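You operate a simulated robot arm through the tools that you are given. There is no shell and no other tool. Be economical: measure what you need, move in short steps, check, and stop when the job is done.

Carry out the task below with a simulated robot arm. There is one attempt and no reset: what you move stays moved.

Task
Drain the brown tank empty, shut the drain, move the lance to the water can and flush.
Fine: the mist unit stands stopped.

The check looks at the end state, three seconds after you hand in, the way a careful person would. Anything else that was tipped, shoved, dropped, spilled or broken makes it a failure.

Robot
A 7-joint arm with a two-finger parallel gripper, fixed in place. Base frame: the origin is at the foot of the arm, x ahead of it, y to its left, z up. Units: mm, degrees, N and s.
With the tool pointing down near the work surface it reaches from about 100 to 640 mm from the base axis. Its first joint turns from -115.0 to 115.0 degrees. Payload 3.91 kg.
The TCP is the grasp point between the finger pads, 30 mm short of the fingertips. In the tool frame z runs along the fingers and y along their closing line. Largest opening 110 mm; finger width 20, thickness 10; the body of the gripper, 48 by 112 mm, starts 55 mm behind the TCP.
Orientation is that of the tool frame in the base frame, as a unit quaternion [x, y, z, w]. With the fingers straight down and closing along the base's y, the tool's x points along the base's -x, its y along +y and its z along -z.

Tools
- The arm moves only by the tool servo_tool. Its argument "commands" is a list of rows, each a list of 3 entries, a list of its own where there are three numbers: the shift along the base's x, y, z in mm, then the turn, a rotation vector about the base's x, y, z in degrees, then the gripper command, from -1 (fully open) to 1 (shut), values between in proportion. In form: [[[x, y, z], [wx, wy, wz], fingers], ...]. A call has 1 to 20 rows; each row is the pose to reach, as a shift and turn from the pose commanded when the call began. Each row takes 0.2 s and may step no farther than 50 mm and 8.6 degrees from the row before; otherwise, or with a gripper value out of range, the whole call is refused. A pose out of reach is approached as far as the arm can. The call stops where the force on the tool passes 40 N (or 10 N more than at its start, if that is more) or the arm is blocked; 0.2 s more then pass. Each finger travels about 108 mm/s and halts on what it meets, pressing with about 31 N; the grip force reading is that of the motor and also rises with nothing between the fingers. The clock runs only during rows and for 0.2 s after the last one: add rows that repeat a pose to give the fingers time. It gives the time, the measured TCP pose, the force on the tool (base axes), the opening and the grip force at its end, in the units of the frame above (readings bear some noise), with the torque about the TCP (base axes, N m) and any sound that the robot's microphone picked up.
- Cameras (640 x 400 px; columns grow to the right, rows downward): "scene" is fixed at [57.9, 658.8, 1219.1]; the picture's right is [-0.72, -0.69, 0.00], its down [-0.24, 0.25, -0.94] and it looks along [0.65, -0.68, -0.35] (base axes); focal length 285 px, centre (320, 200). "wrist" rides on the gripper at [72, 17, -103] in the tool frame; the picture's right is [-0.23, 0.97, 0.00], its down [-0.76, -0.18, -0.62] and it looks along [-0.61, -0.14, 0.78] (tool axes); focal length 222 px, centre (320, 200). There is no depth. A picture from a camera that has moved, and an enlarged one, comes with that camera's place and axes in the base frame and with its lens. The place of the scene camera against the robot may be out by one fixed shift of up to 18 mm in any direction.
- snapshot(camera): a new picture of that camera. It takes no simulated time.
- move_column(by): slides the trunk up (or, below 0, down) by that many mm; the arm rides with it, the base frame stays. It gives what a move gives, with no picture.
- inspect(camera, box): a new picture of the part [left, top, right, bottom] of that camera's present view, enlarged. It takes no simulated time.
- job_done(): hands the job in; it is judged then, once.

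Go step by step. Nothing tells you positions but the pictures and the camera data: compare them with the known pose of the tool, close in by small moves and look again before you grip or let go. The budget is 120 turns and 84 pictures, counting those below and the enlarged ones. Unless the task says otherwise, let go and move clear before handing in, and close with one line.

The tools are called after "Request:" by a JSON object that holds its "fn" and its "kwargs". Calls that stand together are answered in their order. servo_tool: Moves the arm, as the interface text tells. Its arguments: {"type":"object","properties":{"commands":{"type":"array","items":{"type":"array"}}},"required":["commands"]} The other tools are called the same way: move_column (by) slides the trunk up or down; snapshot (camera) takes a picture; inspect (camera, box) takes an enlarged picture of a part of a camera's view; job_done () hands the job in.

At the start:

```text
clock: 0.0
tcp_pos: [468.2, -35.1, 1241.9]
orientation: [0.0, 1.0, 0.0, 0.001]
force: [0.0, -0.3, -0.2]
moment: [-0.01, 0.01, 0.02]
finger_gap: 110.1
grasp_force: 0.1
trunk travel left (down, up): [-700.0, 290.0]
```

scene: 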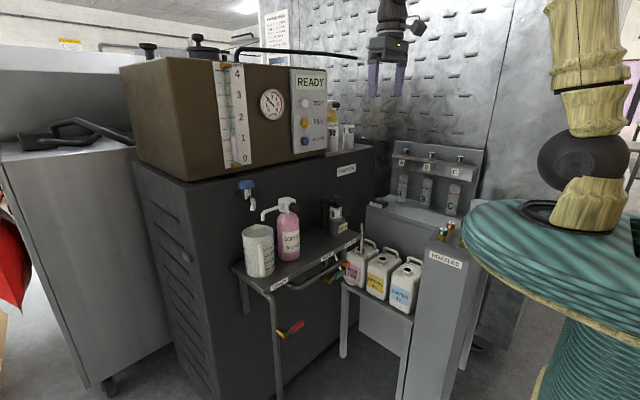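
wrist: 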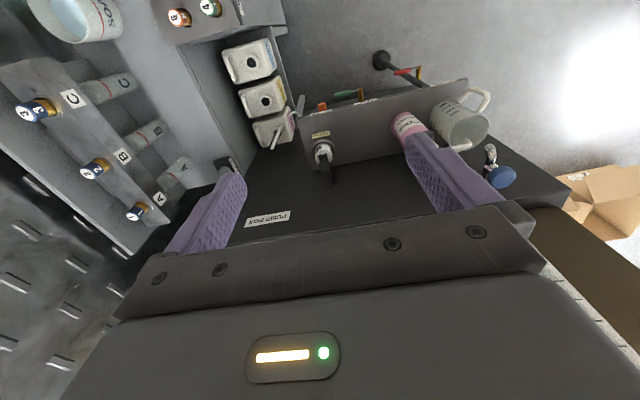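

I see a brown tank with a level gauge, a panel with buttons, a tap with a blue handle, valves lower down, and three cans with a lance in one. I'll look closer first.

Request:
{"fn": "inspect", "kwargs": {"camera": "scene", "box": [200, 40, 360, 140]}}

Request:
{"fn": "inspect", "kwargs": {"camera": "scene", "box": [230, 170, 390, 270]}}

Request:
{"fn": "inspect", "kwargs": {"camera": "scene", "box": [260, 240, 440, 352]}}

Request:
{"fn": "inspect", "kwargs": {"camera": "scene", "box": [350, 130, 510, 280]}}

Request:
{"fn": "inspect", "kwargs": {"camera": "scene", "box": [230, 0, 350, 75]}}

```text
4.00 times, centred on (280, 90) of scene
camera zoom: at [57.9, 658.8, 1219.1], right [-0.72, -0.69, 0.0], down [-0.24, 0.25, -0.94], along [0.65, -0.68, -0.35], focal length 1140 px, centre (480, 640)
```

zoom: 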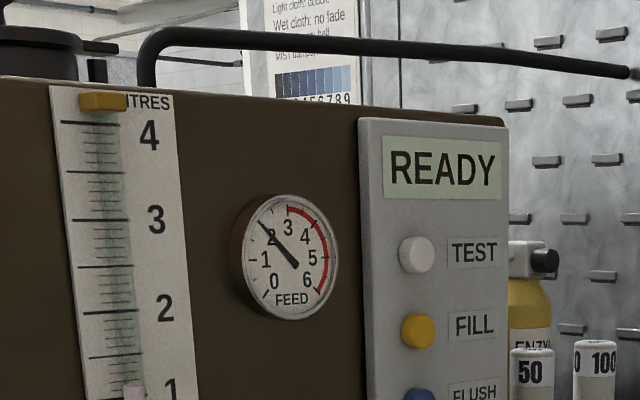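

```text
4.00 times, centred on (310, 220) of scene
camera zoom: at [57.9, 658.8, 1219.1], right [-0.72, -0.69, 0.0], down [-0.24, 0.25, -0.94], along [0.65, -0.68, -0.35], focal length 1140 px, centre (360, 120)
```

zoom: 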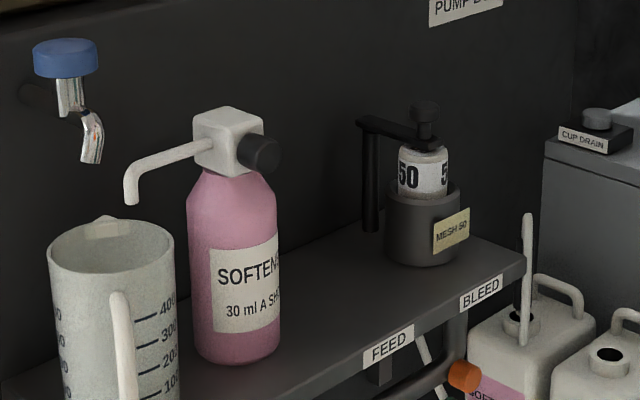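

```text
3.56 times, centred on (350, 296) of scene
camera zoom: at [57.9, 658.8, 1219.1], right [-0.72, -0.69, 0.0], down [-0.24, 0.25, -0.94], along [0.65, -0.68, -0.35], focal length 1013 px, centre (213, -141)
```

zoom: 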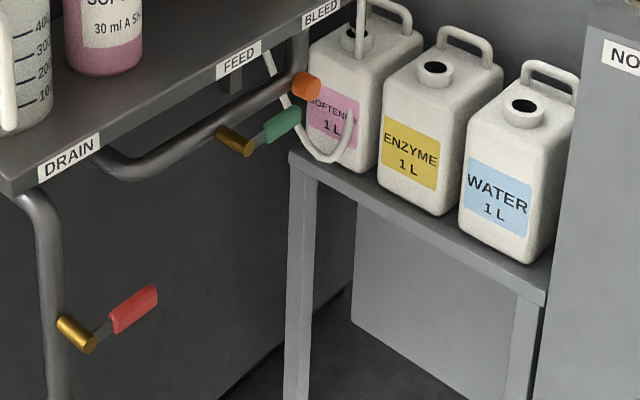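

```text
2.67 times, centred on (430, 205) of scene
camera zoom: at [57.9, 658.8, 1219.1], right [-0.72, -0.69, 0.0], down [-0.24, 0.25, -0.94], along [0.65, -0.68, -0.35], focal length 760 px, centre (27, 187)
```

zoom: 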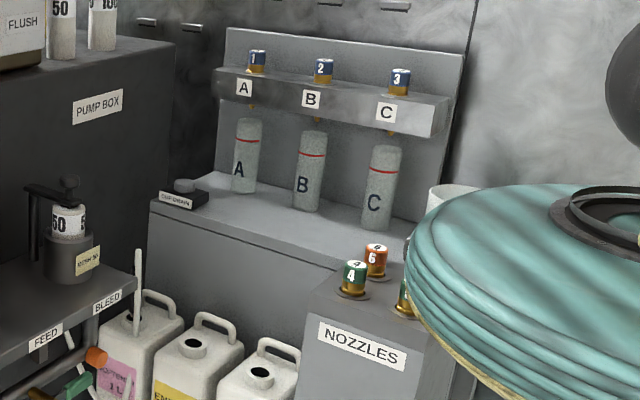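

```text
5.33 times, centred on (290, 38) of scene
camera zoom: at [57.9, 658.8, 1219.1], right [-0.72, -0.69, 0.0], down [-0.24, 0.25, -0.94], along [0.65, -0.68, -0.35], focal length 1520 px, centre (480, 1067)
```

zoom: 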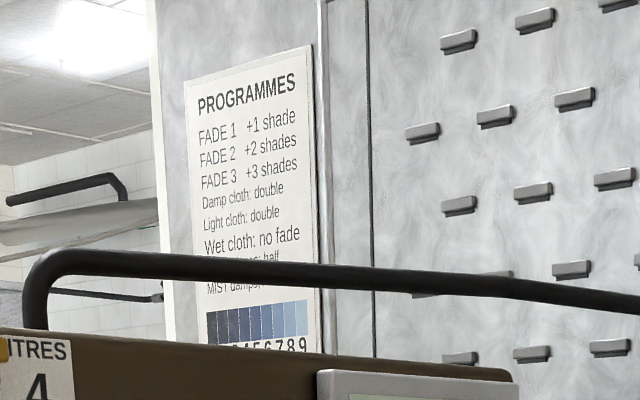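

The front equipment faces me (−x) and runs along y. Rough triangulation puts the drain's red lever near (577, 211, 550). I'll zoom in on the gauge, the buttons, the valves and the wrist view.

Request:
{"fn": "inspect", "kwargs": {"camera": "scene", "box": [205, 60, 265, 175]}}

Request:
{"fn": "inspect", "kwargs": {"camera": "scene", "box": [260, 290, 320, 350]}}

Request:
{"fn": "inspect", "kwargs": {"camera": "scene", "box": [310, 220, 430, 310]}}

Request:
{"fn": "inspect", "kwargs": {"camera": "wrist", "box": [210, 30, 530, 200]}}

Request:
{"fn": "inspect", "kwargs": {"camera": "scene", "box": [280, 60, 350, 160]}}

```text
3.48 times, centred on (235, 118) of scene
camera zoom: at [57.9, 658.8, 1219.1], right [-0.72, -0.69, 0.0], down [-0.24, 0.25, -0.94], along [0.65, -0.68, -0.35], focal length 991 px, centre (616, 487)
```

zoom: 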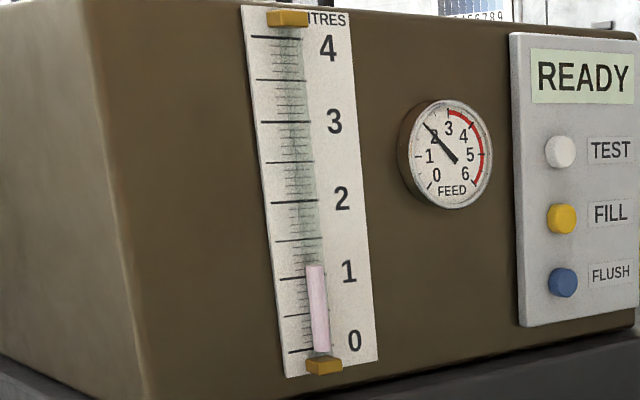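

```text
6.67 times, centred on (290, 320) of scene
camera zoom: at [57.9, 658.8, 1219.1], right [-0.72, -0.69, 0.0], down [-0.24, 0.25, -0.94], along [0.65, -0.68, -0.35], focal length 1899 px, centre (520, -600)
```

zoom: 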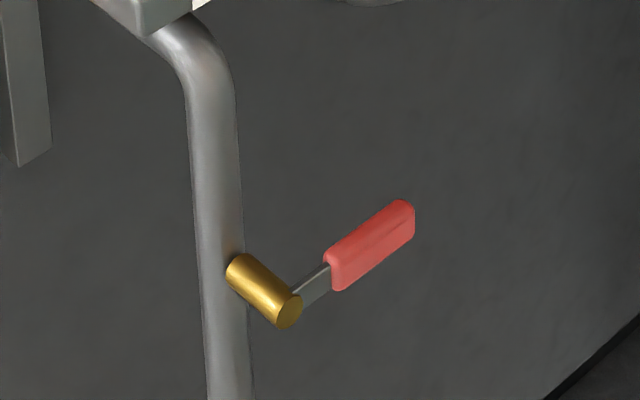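

```text
4.44 times, centred on (370, 265) of scene
camera zoom: at [57.9, 658.8, 1219.1], right [-0.72, -0.69, 0.0], down [-0.24, 0.25, -0.94], along [0.65, -0.68, -0.35], focal length 1266 px, centre (98, -89)
```

zoom: 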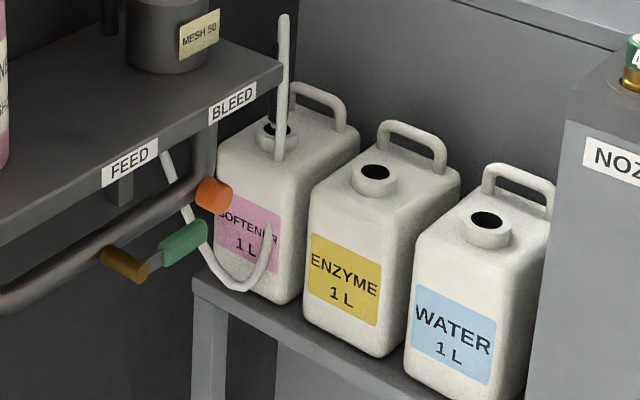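

```text
2.00 times, centred on (370, 115) of wrist
camera zoom: at [397.1, -20.1, 1344.9], right [0.23, 0.97, 0.0], down [0.76, -0.18, 0.62], along [0.61, -0.14, -0.78], focal length 444 px, centre (220, 370)
```

zoom: 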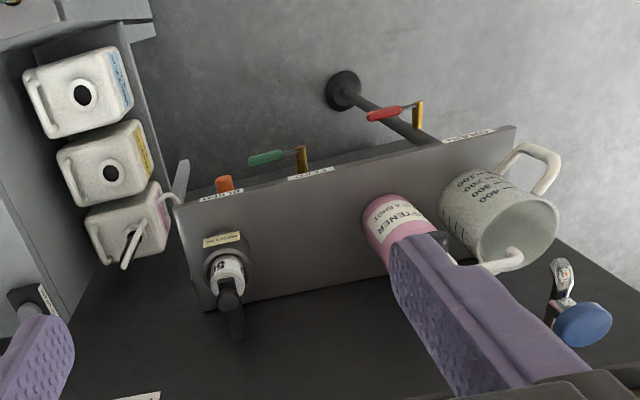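

```text
4.00 times, centred on (315, 110) of scene
camera zoom: at [57.9, 658.8, 1219.1], right [-0.72, -0.69, 0.0], down [-0.24, 0.25, -0.94], along [0.65, -0.68, -0.35], focal length 1140 px, centre (340, 560)
```

zoom: 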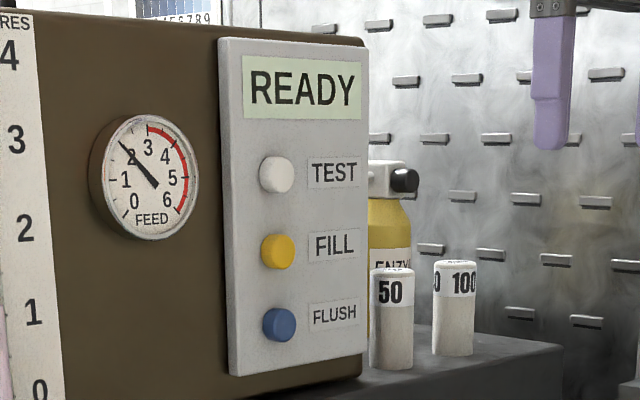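

The tank holds about 1.2 L. The drain lever is horizontal on a vertical pipe (shut), and the feed lever lies along its pipe (open). The lance stands in the softener can at about (647, −220) with its top at about 737, and the water can's neck is at about (440, −226, 620). I'll close the fingers, turn the tool to horizontal and lower the trunk.

Request:
{"fn": "servo_tool", "kwargs": {"commands": [[[0, 0, 0], [0, -8, 0], 0.5], [[-5, 0, 0], [0, -16, 0], 1], [[-10, 0, 0], [0, -24, 0], 1], [[-15, 0, 0], [0, -32, 0], 1], [[-20, 0, 0], [0, -40, 0], 1], [[-25, 0, 0], [0, -48, 0], 1], [[-30, 0, 0], [0, -56, 0], 1], [[-35, 0, 0], [0, -64, 0], 1], [[-40, 0, 0], [0, -72, 0], 1], [[-45, 0, 0], [0, -80, 0], 1], [[-50, 0, 0], [0, -85, 0], 1], [[-50, 0, 0], [0, -90, 0], 1], [[-50, 0, 0], [0, -90, 0], 1]]}}

Request:
{"fn": "snapshot", "kwargs": {"camera": "wrist"}}

```text
clock: 2.8
tcp_pos: [476.2, -49.8, 1295.7]
orientation: [0.0, 0.707, 0.0, 0.708]
force: [0.7, 0.5, 0.1]
moment: [0.01, 0.0, -0.03]
finger_gap: 0.0
grasp_force: 31.0
out of reach, approached as far as the arm can: row 9, 10, 11, 12, 13
trunk travel left (down, up): [-700.0, 290.0]
```

```text
71 pictures are left
camera wrist: at [372.9, -33.7, 1222.6], right [0.0, 0.97, 0.23], down [-0.62, -0.18, 0.76], along [0.78, -0.14, 0.61], focal length 222 px, centre (320, 200)
```

wrist: 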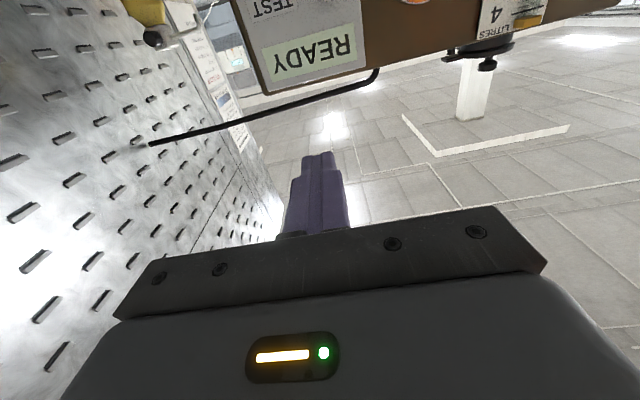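

The tool is horizontal now; retreating any further isn't possible at this height. I'll move to y≈190 for the lever and lower the trunk.

Request:
{"fn": "servo_tool", "kwargs": {"commands": [[[10, 40, 0], [0, 0, 0], 1], [[20, 80, 0], [0, 0, 0], 1], [[20, 120, 0], [0, 0, 0], 1], [[20, 160, 0], [0, 0, 0], 1], [[20, 200, 0], [0, 0, 0], 1], [[20, 200, 0], [0, 0, 0], 1]]}}

Request:
{"fn": "move_column", "kwargs": {"by": -500}}

Request:
{"fn": "snapshot", "kwargs": {"camera": "scene"}}

Request:
{"fn": "snapshot", "kwargs": {"camera": "wrist"}}

```text
clock: 4.2
tcp_pos: [496.9, 150.1, 1295.6]
orientation: [0.0, 0.707, 0.0, 0.707]
force: [-0.2, -0.2, -0.1]
moment: [0.0, 0.03, -0.02]
finger_gap: 0.1
grasp_force: 30.7
trunk travel left (down, up): [-700.0, 290.0]
```

```text
refused: -500 is not a number from -400 to 400
```

```text
70 pictures are left
```

scene: 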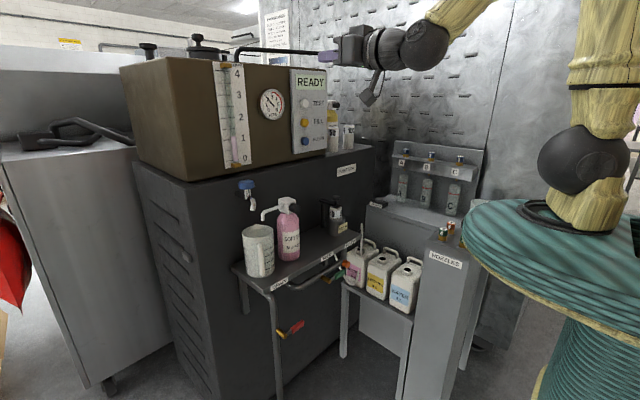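

```text
69 pictures are left
camera wrist: at [393.1, 166.3, 1222.0], right [0.0, 0.97, 0.23], down [-0.62, -0.18, 0.76], along [0.78, -0.14, 0.61], focal length 222 px, centre (320, 200)
```

wrist: 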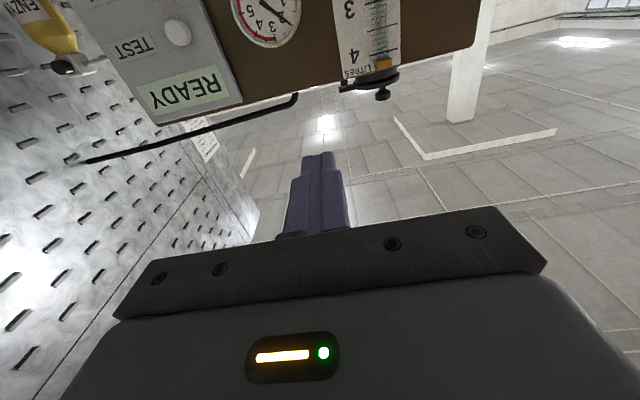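

The camera hangs below the gripper, clear of everything. I'll lower the trunk in two steps.

Request:
{"fn": "move_column", "kwargs": {"by": -400}}

Request:
{"fn": "snapshot", "kwargs": {"camera": "scene"}}

Request:
{"fn": "snapshot", "kwargs": {"camera": "wrist"}}

```text
clock: 8.0
tcp_pos: [496.7, 151.1, 894.7]
orientation: [0.001, 0.707, 0.0, 0.707]
force: [0.7, -1.4, 0.6]
moment: [-0.01, 0.01, 0.01]
finger_gap: 0.0
grasp_force: 30.8
trunk travel left (down, up): [-300.0, 690.0]
```

```text
68 pictures are left
```

scene: 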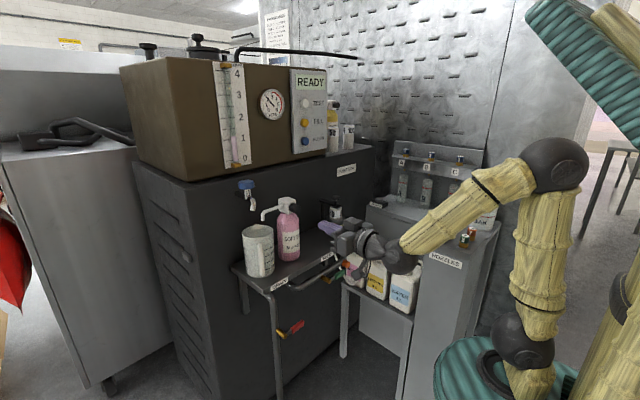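

```text
67 pictures are left
camera wrist: at [393.3, 166.0, 821.9], right [0.0, 0.97, 0.23], down [-0.62, -0.18, 0.76], along [0.78, -0.14, 0.61], focal length 222 px, centre (320, 200)
```

wrist: 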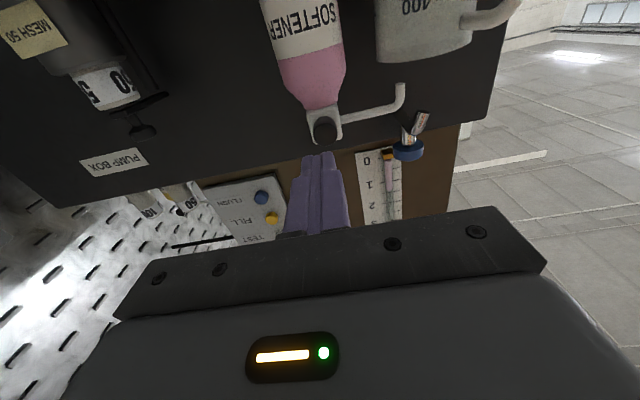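

Clear so far. I'll lower another 200 so that the tool sits in front of the shelf edge height, then look.

Request:
{"fn": "move_column", "kwargs": {"by": -220}}

Request:
{"fn": "snapshot", "kwargs": {"camera": "scene"}}

Request:
{"fn": "snapshot", "kwargs": {"camera": "wrist"}}

```text
clock: 10.4
tcp_pos: [497.2, 150.2, 674.9]
orientation: [0.0, 0.707, 0.001, 0.707]
force: [-0.4, 0.2, 1.7]
moment: [-0.03, -0.05, -0.02]
finger_gap: 0.0
grasp_force: 30.9
trunk travel left (down, up): [-80.0, 910.0]
```

```text
66 pictures are left
```

scene: 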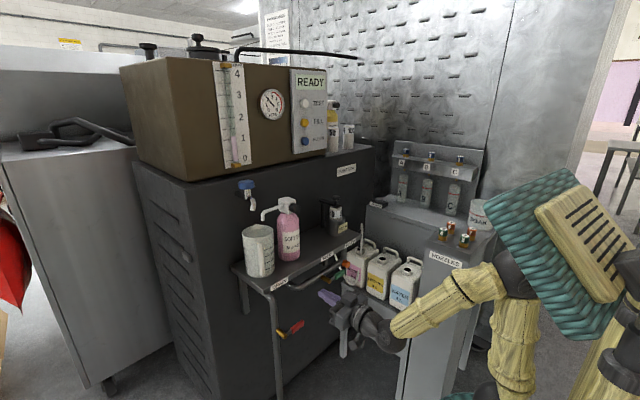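

```text
65 pictures are left
camera wrist: at [393.2, 166.0, 601.9], right [0.0, 0.97, 0.23], down [-0.62, -0.18, 0.76], along [0.78, -0.14, 0.61], focal length 222 px, centre (320, 200)
```

wrist: 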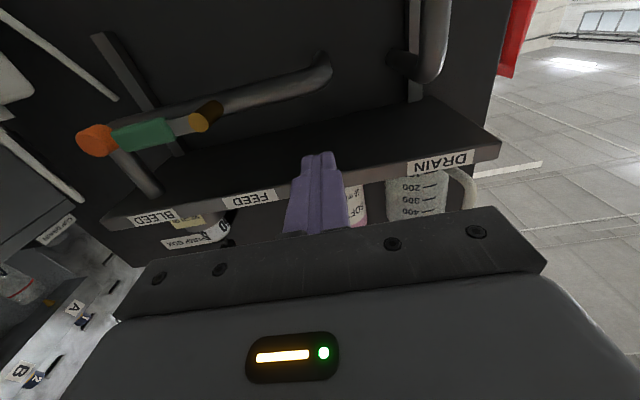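

The lever is still below the camera's view, so I'll use the remaining trunk travel.

Request:
{"fn": "move_column", "kwargs": {"by": -75}}

Request:
{"fn": "snapshot", "kwargs": {"camera": "wrist"}}

Request:
{"fn": "inspect", "kwargs": {"camera": "scene", "box": [260, 270, 380, 345]}}

```text
clock: 11.5
tcp_pos: [496.7, 149.5, 598.8]
orientation: [0.0, 0.707, -0.001, 0.707]
force: [-0.1, -1.1, -0.5]
moment: [-0.01, 0.01, 0.0]
finger_gap: 0.1
grasp_force: 30.9
trunk travel left (down, up): [-5.0, 985.0]
```

```text
64 pictures are left
camera wrist: at [393.2, 166.0, 526.9], right [0.0, 0.97, 0.23], down [-0.62, -0.18, 0.76], along [0.78, -0.14, 0.61], focal length 222 px, centre (320, 200)
```

wrist: 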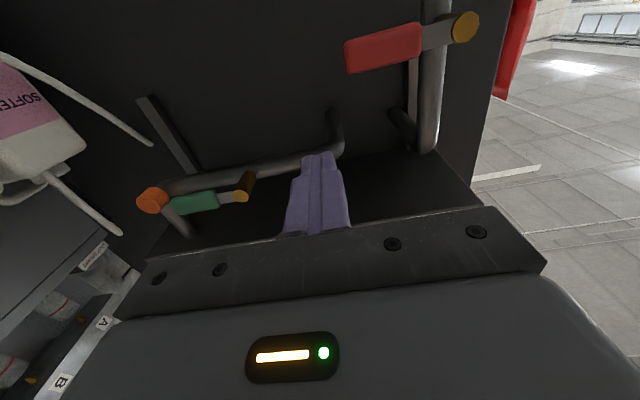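

```text
5.33 times, centred on (320, 308) of scene
camera zoom: at [57.9, 658.8, 1219.1], right [-0.72, -0.69, 0.0], down [-0.24, 0.25, -0.94], along [0.65, -0.68, -0.35], focal length 1520 px, centre (320, -373)
```

zoom: 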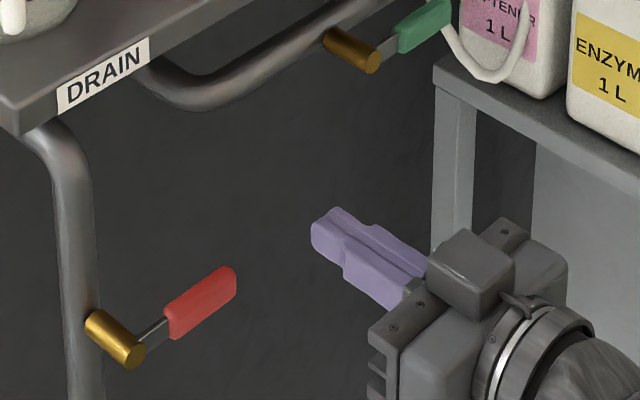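

Both views agree: the pivot is at about (572, 257, 550) and the handle centre at about (577, 207, 551). I'll place the closed fingers above the handle, then sweep them down in an arc.

Request:
{"fn": "servo_tool", "kwargs": {"commands": [[[20, 20, 0], [0, 0, 0], 1], [[40, 40, 0], [0, 0, 0], 1], [[70, 56, 0], [0, 0, 0], 1], [[70, 56, -15], [0, 0, 0], 1], [[70, 56, -28], [0, 0, 0], 1], [[70, 55, -36], [0, 0, 0], 1], [[70, 54, -44], [0, 0, 0], 1], [[70, 53.5, -52], [0, 0, 0], 1]]}}

Request:
{"fn": "snapshot", "kwargs": {"camera": "wrist"}}

Request:
{"fn": "inspect", "kwargs": {"camera": "scene", "box": [260, 270, 380, 345]}}

```text
clock: 13.3
tcp_pos: [566.9, 203.3, 547.3]
orientation: [0.0, 0.707, 0.0, 0.707]
force: [0.2, 0.1, 0.6]
moment: [0.03, 0.01, 0.0]
finger_gap: 0.1
grasp_force: 30.9
trunk travel left (down, up): [-5.0, 985.0]
```

```text
62 pictures are left
camera wrist: at [463.1, 219.5, 474.4], right [0.0, 0.97, 0.23], down [-0.62, -0.18, 0.76], along [0.78, -0.14, 0.61], focal length 222 px, centre (320, 200)
```

wrist: 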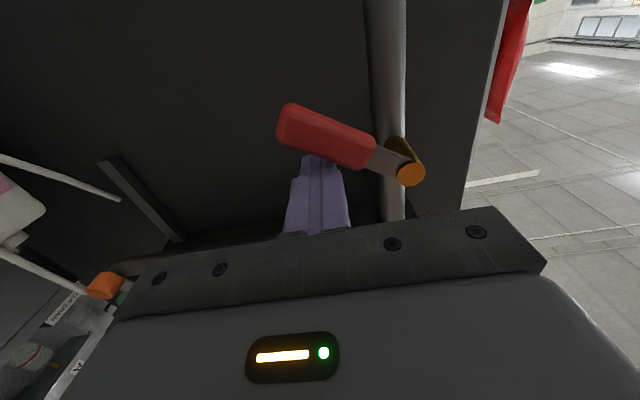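

```text
5.33 times, centred on (320, 308) of scene
camera zoom: at [57.9, 658.8, 1219.1], right [-0.72, -0.69, 0.0], down [-0.24, 0.25, -0.94], along [0.65, -0.68, -0.35], focal length 1520 px, centre (320, -373)
```

zoom: 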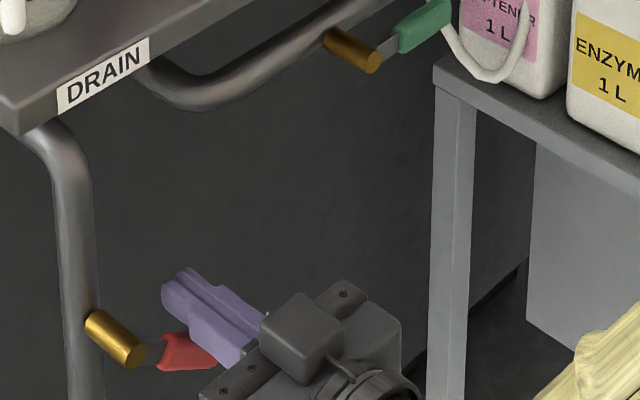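

The lever is turning downward with little force (about 25–30° so far). I'll carry on along the arc.

Request:
{"fn": "servo_tool", "kwargs": {"commands": [[[0, 2, -8], [0, 0, 0], 1], [[0, 5, -16], [0, 0, 0], 1], [[0, 10, -25], [0, 0, 0], 1], [[0, 16, -33], [0, 0, 0], 1], [[0, 23, -40], [0, 0, 0], 1], [[0, 30, -44], [0, 0, 0], 1], [[0, 36, -46], [0, 0, 0], 1], [[0, 40, -47], [0, 0, 0], 1]]}}

Request:
{"fn": "snapshot", "kwargs": {"camera": "wrist"}}

Request:
{"fn": "inspect", "kwargs": {"camera": "scene", "box": [205, 60, 265, 175]}}

```text
clock: 14.9
tcp_pos: [568.0, 231.1, 502.6]
orientation: [0.009, 0.705, -0.008, 0.709]
force: [-2.0, -7.7, 3.1]
moment: [0.08, -0.03, 0.01]
finger_gap: 0.0
grasp_force: 30.4
trunk travel left (down, up): [-5.0, 985.0]
stopped in row 8: the force on the tool passed its limit at 46 N (the readings are from after the stop); the commanded pose is now the measured one
```

```text
60 pictures are left
camera wrist: at [466.0, 249.4, 429.7], right [0.02, 0.97, 0.23], down [-0.63, -0.16, 0.76], along [0.78, -0.16, 0.61], focal length 222 px, centre (320, 200)
```

wrist: 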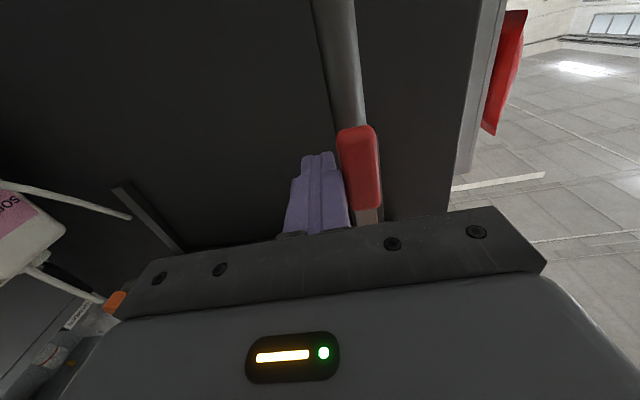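

```text
3.48 times, centred on (235, 118) of scene
camera zoom: at [57.9, 658.8, 1219.1], right [-0.72, -0.69, 0.0], down [-0.24, 0.25, -0.94], along [0.65, -0.68, -0.35], focal length 991 px, centre (616, 487)
```

zoom: 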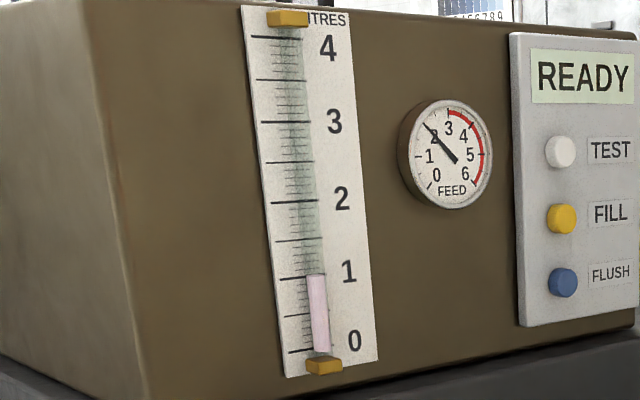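

The drain lever is vertical (fully open) and the level is falling. I'll back off, move round to the lever's other side and wait for the tank to empty.

Request:
{"fn": "servo_tool", "kwargs": {"commands": [[[0, -6, 0], [0, 0, 0], 1], [[-30, -6, 0], [0, 0, 0], 1], [[-55, -6, 0], [0, 0, 0], 1], [[-55, 30, 0], [0, 0, 0], 1], [[-55, 62, 0], [0, 0, 0], 1], [[-55, 62, 0], [0, 0, 0], 1], [[-55, 62, 0], [0, 0, 0], 1], [[-55, 62, 0], [0, 0, 0], 1], [[-55, 62, 0], [0, 0, 0], 1], [[-55, 62, 0], [0, 0, 0], 1], [[-55, 62, 0], [0, 0, 0], 1], [[-55, 62, 0], [0, 0, 0], 1], [[-55, 62, 0], [0, 0, 0], 1], [[-55, 62, 0], [0, 0, 0], 1], [[-55, 62, 0], [0, 0, 0], 1], [[-55, 62, 0], [0, 0, 0], 1], [[-55, 62, 0], [0, 0, 0], 1], [[-55, 62, 0], [0, 0, 0], 1], [[-55, 62, 0], [0, 0, 0], 1], [[-55, 62, 0], [0, 0, 0], 1]]}}

Request:
{"fn": "inspect", "kwargs": {"camera": "scene", "box": [205, 60, 265, 175]}}

Request:
{"fn": "snapshot", "kwargs": {"camera": "wrist"}}

```text
clock: 19.1
tcp_pos: [513.9, 295.5, 503.2]
orientation: [0.007, 0.705, -0.006, 0.709]
force: [0.7, 0.1, 0.3]
moment: [-0.04, 0.0, 0.0]
finger_gap: 0.0
grasp_force: 31.2
trunk travel left (down, up): [-5.0, 985.0]
```

```text
3.48 times, centred on (235, 118) of scene
camera zoom: at [57.9, 658.8, 1219.1], right [-0.72, -0.69, 0.0], down [-0.24, 0.25, -0.94], along [0.65, -0.68, -0.35], focal length 991 px, centre (616, 487)
```

zoom: 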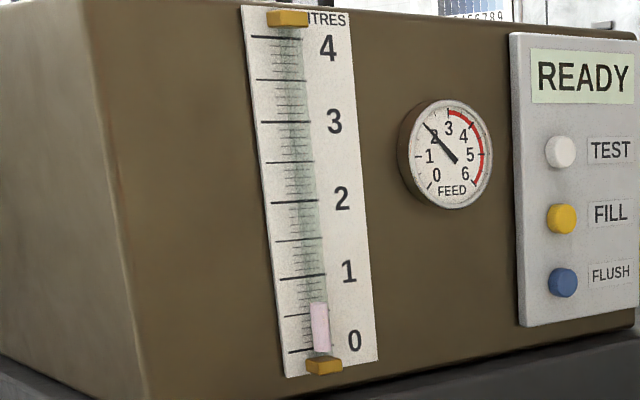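

```text
57 pictures are left
camera wrist: at [410.2, 312.9, 429.9], right [0.02, 0.97, 0.23], down [-0.63, -0.17, 0.76], along [0.78, -0.16, 0.61], focal length 222 px, centre (320, 200)
```

wrist: 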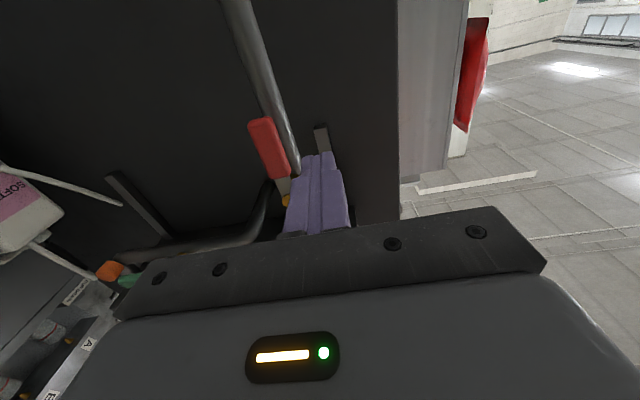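

About 0.65 L remains, so I'll keep waiting.

Request:
{"fn": "servo_tool", "kwargs": {"commands": [[[0, 0, 0], [0, 0, 0], 1], [[0, 0, 0], [0, 0, 0], 1], [[0, 0, 0], [0, 0, 0], 1], [[0, 0, 0], [0, 0, 0], 1], [[0, 0, 0], [0, 0, 0], 1], [[0, 0, 0], [0, 0, 0], 1], [[0, 0, 0], [0, 0, 0], 1], [[0, 0, 0], [0, 0, 0], 1], [[0, 0, 0], [0, 0, 0], 1], [[0, 0, 0], [0, 0, 0], 1], [[0, 0, 0], [0, 0, 0], 1], [[0, 0, 0], [0, 0, 0], 1], [[0, 0, 0], [0, 0, 0], 1], [[0, 0, 0], [0, 0, 0], 1], [[0, 0, 0], [0, 0, 0], 1], [[0, 0, 0], [0, 0, 0], 1], [[0, 0, 0], [0, 0, 0], 1], [[0, 0, 0], [0, 0, 0], 1], [[0, 0, 0], [0, 0, 0], 1], [[0, 0, 0], [0, 0, 0], 1]]}}

Request:
{"fn": "servo_tool", "kwargs": {"commands": [[[0, 0, 0], [0, 0, 0], 1], [[0, 0, 0], [0, 0, 0], 1], [[0, 0, 0], [0, 0, 0], 1], [[0, 0, 0], [0, 0, 0], 1], [[0, 0, 0], [0, 0, 0], 1], [[0, 0, 0], [0, 0, 0], 1], [[0, 0, 0], [0, 0, 0], 1], [[0, 0, 0], [0, 0, 0], 1], [[0, 0, 0], [0, 0, 0], 1], [[0, 0, 0], [0, 0, 0], 1], [[0, 0, 0], [0, 0, 0], 1], [[0, 0, 0], [0, 0, 0], 1], [[0, 0, 0], [0, 0, 0], 1], [[0, 0, 0], [0, 0, 0], 1], [[0, 0, 0], [0, 0, 0], 1], [[0, 0, 0], [0, 0, 0], 1], [[0, 0, 0], [0, 0, 0], 1], [[0, 0, 0], [0, 0, 0], 1], [[0, 0, 0], [0, 0, 0], 1], [[0, 0, 0], [0, 0, 0], 1]]}}

Request:
{"fn": "inspect", "kwargs": {"camera": "scene", "box": [205, 60, 265, 175]}}

```text
clock: 23.3
tcp_pos: [512.8, 295.6, 503.7]
orientation: [0.007, 0.705, -0.006, 0.709]
force: [-0.1, 0.7, 0.1]
moment: [-0.04, 0.03, 0.06]
finger_gap: 0.2
grasp_force: 31.6
trunk travel left (down, up): [-5.0, 985.0]
```

```text
clock: 27.5
tcp_pos: [513.8, 295.1, 503.0]
orientation: [0.007, 0.705, -0.006, 0.709]
force: [0.3, 0.4, -0.4]
moment: [0.0, 0.02, 0.03]
finger_gap: 0.2
grasp_force: 30.8
trunk travel left (down, up): [-5.0, 985.0]
```

```text
3.48 times, centred on (235, 118) of scene
camera zoom: at [57.9, 658.8, 1219.1], right [-0.72, -0.69, 0.0], down [-0.24, 0.25, -0.94], along [0.65, -0.68, -0.35], focal length 991 px, centre (616, 487)
```

zoom: 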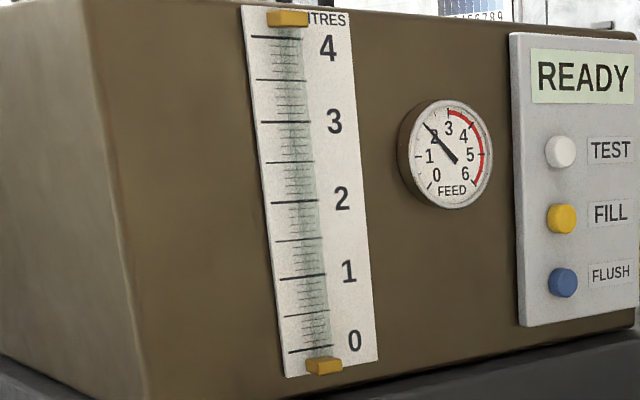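

The gauge reads empty. I'll wait a moment more, then push the lever back up to horizontal from the far side.

Request:
{"fn": "servo_tool", "kwargs": {"commands": [[[0, 0, 0], [0, 0, 0], 1], [[0, 0, 0], [0, 0, 0], 1], [[0, 0, 0], [0, 0, 0], 1], [[0, 0, 0], [0, 0, 0], 1], [[0, 0, 0], [0, 0, 0], 1], [[0, 0, 0], [0, 0, 0], 1], [[25, 0, -3], [0, 0, 0], 1], [[54, 0, -3], [0, 0, 0], 1], [[54, -10, -4], [0, 0, 0], 1], [[54, -20, -5], [0, 0, 0], 1], [[54, -32, -7], [0, 0, 0], 1], [[54, -46, -6], [0, 0, 0], 1], [[54, -60, -1], [0, 0, 0], 1], [[54, -71, 5], [0, 0, 0], 1], [[54, -79, 14], [0, 0, 0], 1], [[54, -85, 22], [0, 0, 0], 1], [[54, -88, 28], [0, 0, 0], 1]]}}

Request:
{"fn": "snapshot", "kwargs": {"camera": "wrist"}}

Request:
{"fn": "inspect", "kwargs": {"camera": "scene", "box": [240, 270, 360, 345]}}

```text
clock: 31.1
tcp_pos: [568.6, 207.2, 528.8]
orientation: [0.007, 0.707, -0.007, 0.707]
force: [-1.0, 2.5, -7.9]
moment: [-0.07, -0.02, -0.01]
finger_gap: 0.0
grasp_force: 31.4
trunk travel left (down, up): [-5.0, 985.0]
```

```text
55 pictures are left
camera wrist: at [464.3, 225.1, 456.4], right [0.02, 0.97, 0.23], down [-0.63, -0.17, 0.76], along [0.78, -0.15, 0.61], focal length 222 px, centre (320, 200)
```

wrist: 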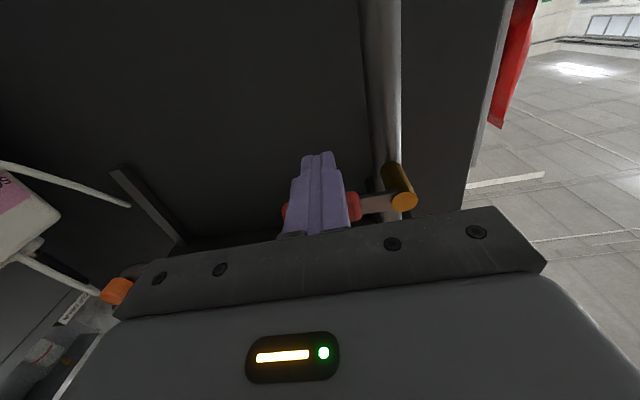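

```text
5.33 times, centred on (300, 308) of scene
camera zoom: at [57.9, 658.8, 1219.1], right [-0.72, -0.69, 0.0], down [-0.24, 0.25, -0.94], along [0.65, -0.68, -0.35], focal length 1520 px, centre (427, -373)
```

zoom: 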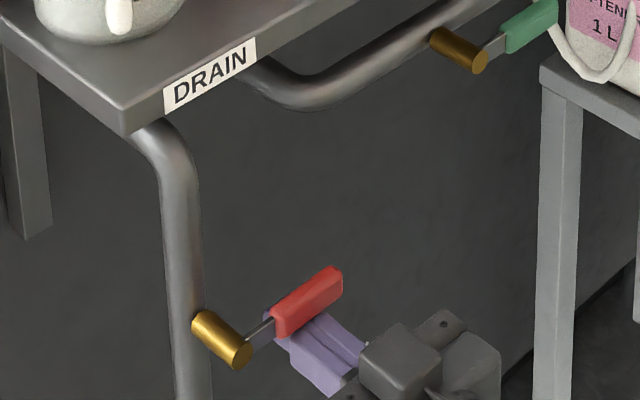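

The lever is nearly back. I'll nudge it gently to the stop, back off and check.

Request:
{"fn": "servo_tool", "kwargs": {"commands": [[[0, 0, 2], [0, 0, 0], 1], [[0, 0, 4], [0, 0, 0], 1], [[0, 0, 6], [0, 0, 0], 1], [[0, 0, 8], [0, 0, 0], 1]]}}

Request:
{"fn": "servo_tool", "kwargs": {"commands": [[[0, 0, -6], [0, 0, 0], 1], [[0, 0, -12], [0, 0, 0], 1], [[-30, 0, -12], [0, 0, 0], 1], [[-70, 0, -12], [0, 0, 0], 1], [[-90, -20, 0], [0, 0, 0], 1]]}}

Request:
{"fn": "inspect", "kwargs": {"camera": "scene", "box": [240, 270, 360, 345]}}

Request:
{"fn": "snapshot", "kwargs": {"camera": "wrist"}}

```text
clock: 32.1
tcp_pos: [567.7, 206.8, 529.0]
orientation: [0.004, 0.712, -0.007, 0.702]
force: [0.3, 1.0, -13.5]
moment: [-0.02, 0.06, 0.01]
finger_gap: 0.1
grasp_force: 31.1
trunk travel left (down, up): [-5.0, 985.0]
stopped in row 4: the force on the tool passed its limit at 42 N (the readings are from after the stop); the commanded pose is now the measured one
```

```text
clock: 33.3
tcp_pos: [476.4, 188.4, 532.5]
orientation: [0.004, 0.711, -0.006, 0.703]
force: [0.7, 0.4, -0.3]
moment: [0.0, -0.05, -0.01]
finger_gap: 0.3
grasp_force: 31.6
trunk travel left (down, up): [-5.0, 985.0]
```

```text
5.33 times, centred on (300, 308) of scene
camera zoom: at [57.9, 658.8, 1219.1], right [-0.72, -0.69, 0.0], down [-0.24, 0.25, -0.94], along [0.65, -0.68, -0.35], focal length 1520 px, centre (427, -373)
```

zoom: 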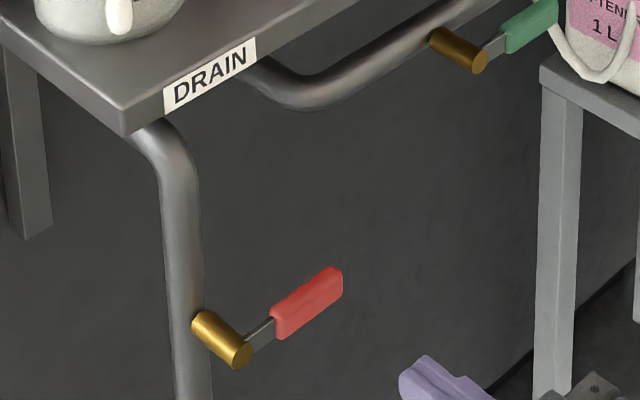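

```text
52 pictures are left
camera wrist: at [371.9, 204.6, 460.7], right [0.02, 0.97, 0.22], down [-0.62, -0.17, 0.77], along [0.79, -0.15, 0.6], focal length 222 px, centre (320, 200)
```

wrist: 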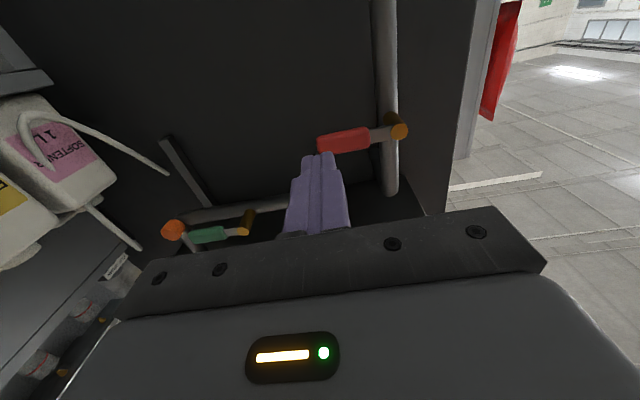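

The drain is shut again in its original position. Next is the lance: I'll raise the trunk and turn the tool back to pointing down.

Request:
{"fn": "move_column", "kwargs": {"by": 380}}

Request:
{"fn": "servo_tool", "kwargs": {"commands": [[[0, -10, 10], [0, 8, 0], 0.5], [[0, -20, 20], [0, 16, 0], 0], [[0, -40, 30], [0, 24, 0], 0], [[0, -60, 40], [0, 32, 0], 0], [[0, -80, 50], [0, 40, 0], 0], [[0, -100, 50], [0, 48, 0], 0], [[0, -120, 50], [0, 56, 0], 0], [[0, -140, 50], [0, 64, 0], 0], [[0, -160, 50], [0, 72, 0], 0], [[0, -180, 50], [0, 80, 0], 0], [[0, -200, 50], [0, 88, 0], 0], [[0, -220, 50], [0, 89.5, 0], 0], [[0, -220, 50], [0, 89.5, 0], 0]]}}

Request:
{"fn": "snapshot", "kwargs": {"camera": "wrist"}}

Request:
{"fn": "snapshot", "kwargs": {"camera": "scene"}}

```text
clock: 37.0
tcp_pos: [476.4, 188.4, 913.1]
orientation: [0.005, 0.711, -0.007, 0.703]
force: [-0.6, 0.0, 0.3]
moment: [-0.01, -0.05, 0.02]
finger_gap: 0.2
grasp_force: 31.2
trunk travel left (down, up): [-385.0, 605.0]
```

```text
clock: 39.8
tcp_pos: [447.4, -39.5, 963.1]
orientation: [-0.003, 1.0, -0.008, 0.0]
force: [0.9, -0.5, 0.2]
moment: [0.02, 0.0, 0.0]
finger_gap: 55.2
grasp_force: 0.2
out of reach, approached as far as the arm can: row 8, 10, 11, 12, 13
trunk travel left (down, up): [-385.0, 605.0]
```

```text
51 pictures are left
camera wrist: at [375.7, -21.5, 1065.5], right [0.22, 0.97, -0.02], down [0.76, -0.17, 0.63], along [0.61, -0.15, -0.78], focal length 222 px, centre (320, 200)
```

wrist: 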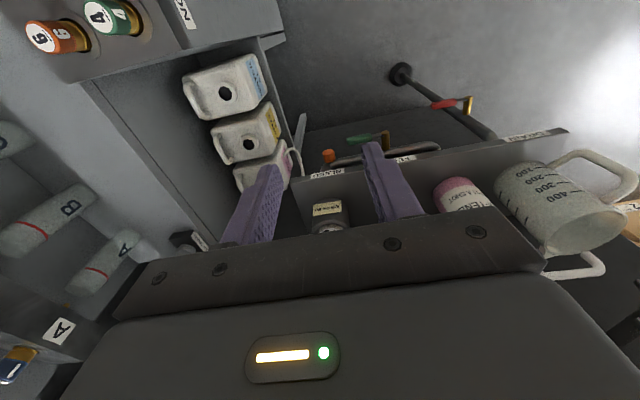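

```text
50 pictures are left
```

scene: 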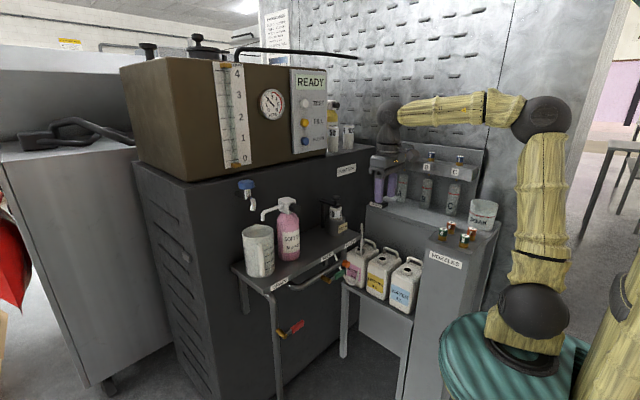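

The drain work is finished and the arm has the tool pointing down again. I'll raise the trunk for better reach, then move toward the lance at about (647, −220) from above, clear of the mesh unit.

Request:
{"fn": "move_column", "kwargs": {"by": 135}}

Request:
{"fn": "servo_tool", "kwargs": {"commands": [[[0, -40, -20], [0, 0, 0], -0.2], [[0, -80, -40], [0, 0, 0], -0.2], [[0, -120, -60], [0, 0, 0], -0.2], [[0, -160, -80], [0, 0, 0], -0.2], [[20, -165, -120], [0, 0, 0], -0.2], [[50, -165, -150], [0, 0, 0], -0.2], [[80, -165, -180], [0, 0, 0], -0.2], [[100, -165, -200], [0, 0, 0], -0.2], [[110, -165, -220], [0, 0, 0], -0.2], [[110, -165, -220], [0, 0, 0], -0.2]]}}

Request:
{"fn": "snapshot", "kwargs": {"camera": "wrist"}}

Request:
{"fn": "snapshot", "kwargs": {"camera": "scene"}}

```text
clock: 41.4
tcp_pos: [449.5, -37.8, 1096.3]
orientation: [-0.001, 1.0, -0.007, -0.001]
force: [-0.4, 0.1, 0.4]
moment: [-0.01, -0.02, 0.03]
finger_gap: 55.0
grasp_force: 0.1
trunk travel left (down, up): [-520.0, 470.0]
```

```text
clock: 43.6
tcp_pos: [428.4, -91.3, 970.7]
orientation: [0.001, 1.0, -0.01, 0.001]
force: [-0.2, -0.5, -0.5]
moment: [-0.01, -0.01, -0.01]
finger_gap: 65.9
grasp_force: 0.1
out of reach, approached as far as the arm can: row 2, 3, 4, 5, 6, 7, 8, 9, 10
trunk travel left (down, up): [-520.0, 470.0]
```

```text
49 pictures are left
camera wrist: at [356.6, -74.8, 1073.3], right [0.23, 0.97, -0.02], down [0.76, -0.17, 0.63], along [0.61, -0.16, -0.78], focal length 222 px, centre (320, 200)
```

wrist: 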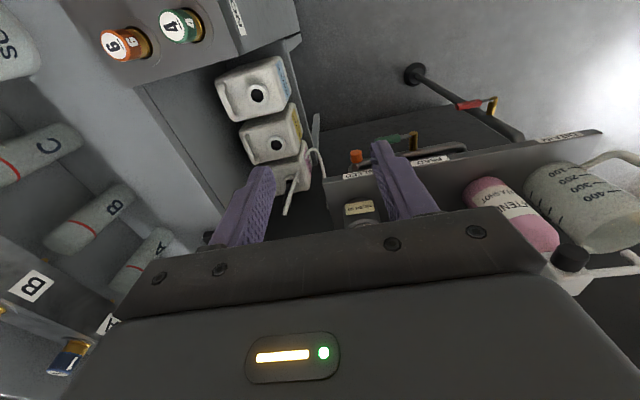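

```text
48 pictures are left
```

scene: 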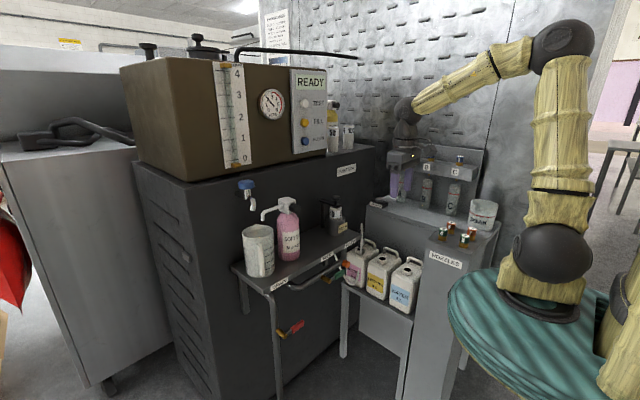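

The arm ran into a limit when moving sideways with a fixed tool heading. I'll let the tool yaw along with the base azimuth and check whether that frees it.

Request:
{"fn": "servo_tool", "kwargs": {"commands": [[[0, 0, 0], [0, 0, -6], -0.2], [[0, 0, 0], [0, 0, -12], -0.2], [[0, -20, 0], [0, 0, -18], -0.2], [[0, -50, 0], [0, 0, -22], -0.2], [[10, -80, 0], [0, 0, -25], -0.2], [[20, -100, 0], [0, 0, -25], -0.2], [[20, -100, 0], [0, 0, -25], -0.2]]}}

```text
clock: 45.2
tcp_pos: [425.0, -189.8, 979.7]
orientation: [0.216, 0.976, -0.008, 0.0]
force: [-0.2, -1.2, 0.5]
moment: [0.01, 0.0, 0.0]
finger_gap: 66.4
grasp_force: 0.0
out of reach, approached as far as the arm can: row 5, 6, 7
trunk travel left (down, up): [-520.0, 470.0]
```

The tool stops short radially with its orientation held. I'll probe by moving straight down (clear here) and then outward, to find which limit it is.

Request:
{"fn": "servo_tool", "kwargs": {"commands": [[[0, 0, -30], [0, 0, 0], -0.2], [[0, 0, -60], [0, 0, 0], -0.2], [[0, 0, -60], [0, 0, 0], -0.2]]}}

Request:
{"fn": "servo_tool", "kwargs": {"commands": [[[0, 0, 0], [0, -6, 0], -0.2], [[0, 0, 0], [0, -12, 0], -0.2], [[20, -5, 0], [0, -18, 0], -0.2], [[40, -10, 0], [0, -24, 0], -0.2], [[60, -15, 0], [0, -24, 0], -0.2], [[60, -15, 0], [0, -24, 0], -0.2]]}}

Request:
{"fn": "snapshot", "kwargs": {"camera": "scene"}}

```text
clock: 46.0
tcp_pos: [403.0, -183.6, 932.1]
orientation: [0.215, 0.977, -0.008, -0.001]
force: [1.0, 0.0, 0.0]
moment: [0.02, 0.01, -0.03]
finger_gap: 66.1
grasp_force: 0.1
out of reach, approached as far as the arm can: row 1, 2, 3
trunk travel left (down, up): [-520.0, 470.0]
```

```text
clock: 47.4
tcp_pos: [454.6, -186.2, 937.9]
orientation: [0.214, 0.955, 0.031, 0.204]
force: [-0.7, -0.2, 0.1]
moment: [0.01, 0.0, -0.02]
finger_gap: 65.8
grasp_force: 0.1
out of reach, approached as far as the arm can: row 4, 5, 6
trunk travel left (down, up): [-520.0, 470.0]
```

```text
47 pictures are left
```

scene: 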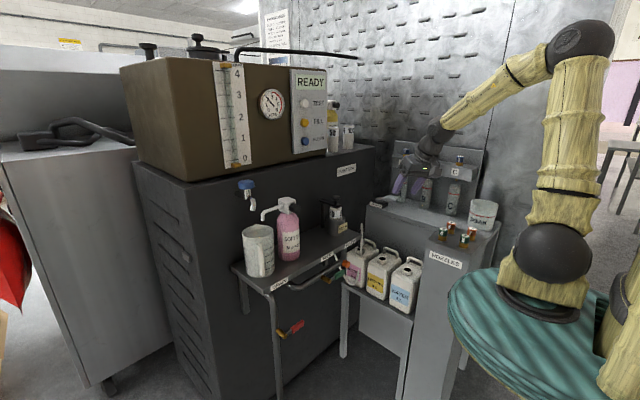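

Reach appears limited by wrist radius in this posture. I'll back up and tilt the tool further while pushing outward, to see if the arm unfolds.

Request:
{"fn": "servo_tool", "kwargs": {"commands": [[[10, -3, 10], [3, -7, 0], -0.2], [[25, -8, 20], [6, -13, 0], -0.2], [[45, -14, 30], [9, -20, 0], -0.2], [[65, -20, 30], [9, -20, 0], -0.2], [[90, -28, 30], [9, -20, 0], -0.2], [[120, -36, 30], [9, -20, 0], -0.2], [[120, -36, 30], [9, -20, 0], -0.2]]}}

Request:
{"fn": "snapshot", "kwargs": {"camera": "scene"}}

Request:
{"fn": "snapshot", "kwargs": {"camera": "wrist"}}

```text
clock: 49.0
tcp_pos: [516.1, -123.0, 984.7]
orientation: [0.233, 0.902, 0.109, 0.348]
force: [0.3, -0.7, -0.4]
moment: [0.0, -0.03, 0.03]
finger_gap: 66.0
grasp_force: 0.0
out of reach, approached as far as the arm can: row 1, 2, 3, 4, 5, 6, 7
trunk travel left (down, up): [-520.0, 470.0]
```

```text
46 pictures are left
```

scene: 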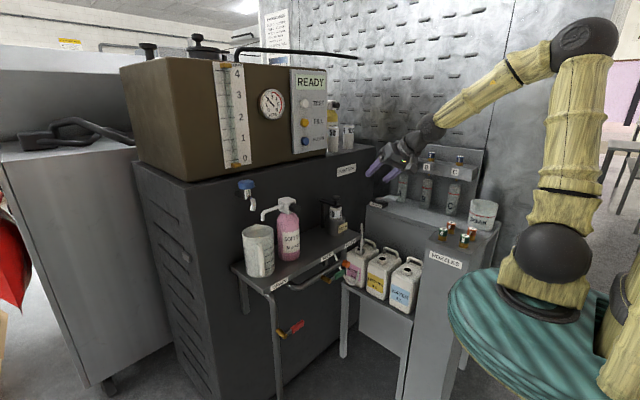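

```text
45 pictures are left
camera wrist: at [404.1, -76.3, 1024.4], right [0.48, 0.73, 0.48], down [0.01, -0.55, 0.83], along [0.88, -0.39, -0.28], focal length 222 px, centre (320, 200)
```

wrist: 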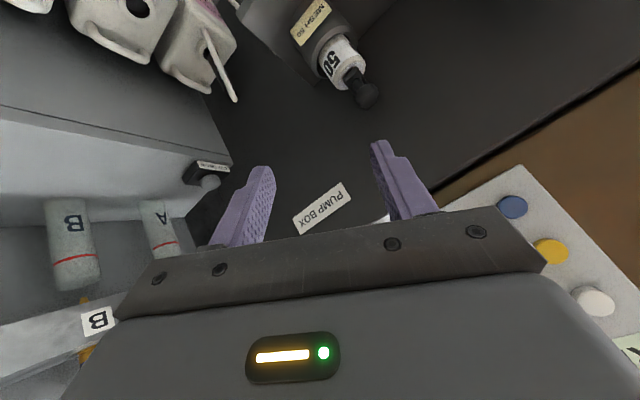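

It drifted to +y rather than following, which suggests a joint is parked at a limit. I'll test reach at azimuth about 0, extending in the free space above the shelf.

Request:
{"fn": "servo_tool", "kwargs": {"commands": [[[0, 30, 15], [0, 0, 6], -0.2], [[0, 60, 30], [0, 0, 12], -0.2], [[0, 90, 40], [0, 0, 18], -0.2], [[0, 120, 40], [0, 0, 24], -0.2], [[25, 120, 40], [0, 0, 24], -0.2], [[50, 120, 40], [0, 0, 24], -0.2], [[75, 120, 40], [0, 0, 24], -0.2], [[100, 120, 40], [0, 0, 24], -0.2], [[100, 120, 40], [0, 0, 24], -0.2]]}}

Request:
{"fn": "snapshot", "kwargs": {"camera": "scene"}}

```text
clock: 51.0
tcp_pos: [543.6, 36.9, 1030.2]
orientation: [0.05, 0.932, 0.152, 0.324]
force: [-0.3, 0.5, 0.2]
moment: [-0.01, -0.03, 0.02]
finger_gap: 66.3
grasp_force: 0.0
out of reach, approached as far as the arm can: row 1, 2, 3, 4, 5, 6, 7, 8, 9
trunk travel left (down, up): [-520.0, 470.0]
```

```text
44 pictures are left
```

scene: 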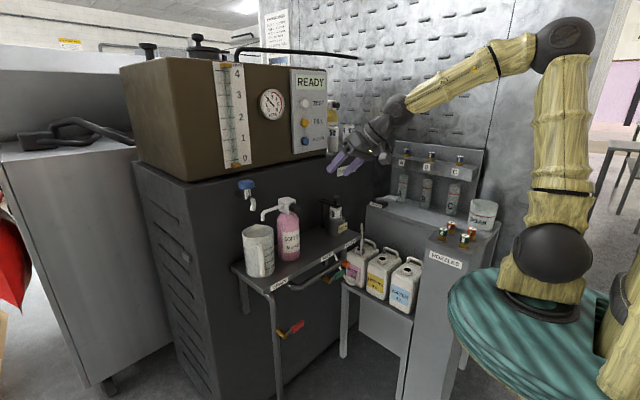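

The arm still won't unfold, so it is probably in an awkward posture after the tool reorientation. I'll return to the starting pose (trunk up, tool down at the start position), which was a well-conditioned posture.

Request:
{"fn": "move_column", "kwargs": {"by": 180}}

Request:
{"fn": "servo_tool", "kwargs": {"commands": [[[-12, -12, 5], [-3, 6.4, 1], -0.2], [[-25, -24, 10], [-6, 12.7, 2], -0.2], [[-37, -36, 16], [-9, 19, 3], -0.2], [[-50, -48, 21], [-12, 25.4, 4], -0.2], [[-62, -60, 27], [-15, 31.8, 5], -0.2], [[-75, -72, 32], [-17.9, 38.1, 5.9], -0.2], [[-75, -72, 32], [-17.9, 38.1, 5.9], -0.2]]}}

Request:
{"fn": "snapshot", "kwargs": {"camera": "scene"}}

```text
clock: 53.0
tcp_pos: [543.7, 36.2, 1209.3]
orientation: [0.05, 0.932, 0.153, 0.324]
force: [0.2, 0.4, -0.2]
moment: [-0.01, -0.05, 0.02]
finger_gap: 65.7
grasp_force: 0.3
trunk travel left (down, up): [-700.0, 290.0]
```

```text
clock: 54.6
tcp_pos: [446.5, -39.8, 1243.4]
orientation: [0.0, 1.0, 0.0, -0.001]
force: [0.0, 0.6, 1.0]
moment: [0.02, 0.02, 0.02]
finger_gap: 66.4
grasp_force: 0.1
out of reach, approached as far as the arm can: row 4, 5, 6, 7
trunk travel left (down, up): [-700.0, 290.0]
```

```text
43 pictures are left
```

scene: 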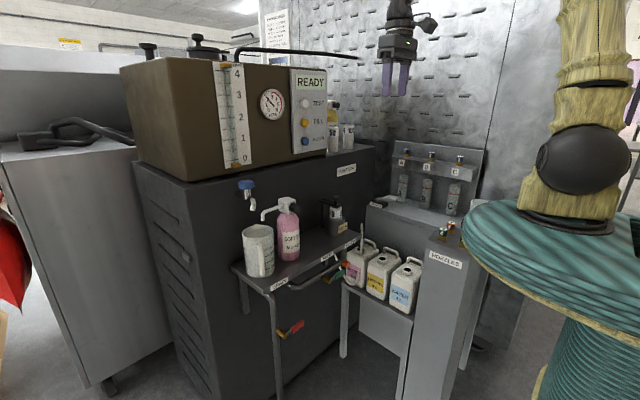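

The posture differs from the start at the shoulder, where the joint-1 heading looks drifted. I'll look closer.

Request:
{"fn": "inspect", "kwargs": {"camera": "scene", "box": [480, 0, 640, 240]}}

```text
1.67 times, centred on (560, 120) of scene
camera zoom: at [57.9, 658.8, 1219.1], right [-0.72, -0.69, 0.0], down [-0.24, 0.25, -0.94], along [0.65, -0.68, -0.35], focal length 475 px, centre (-80, 333)
```

zoom: 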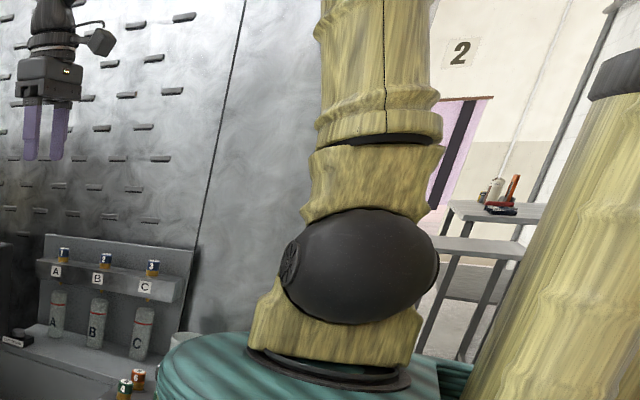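

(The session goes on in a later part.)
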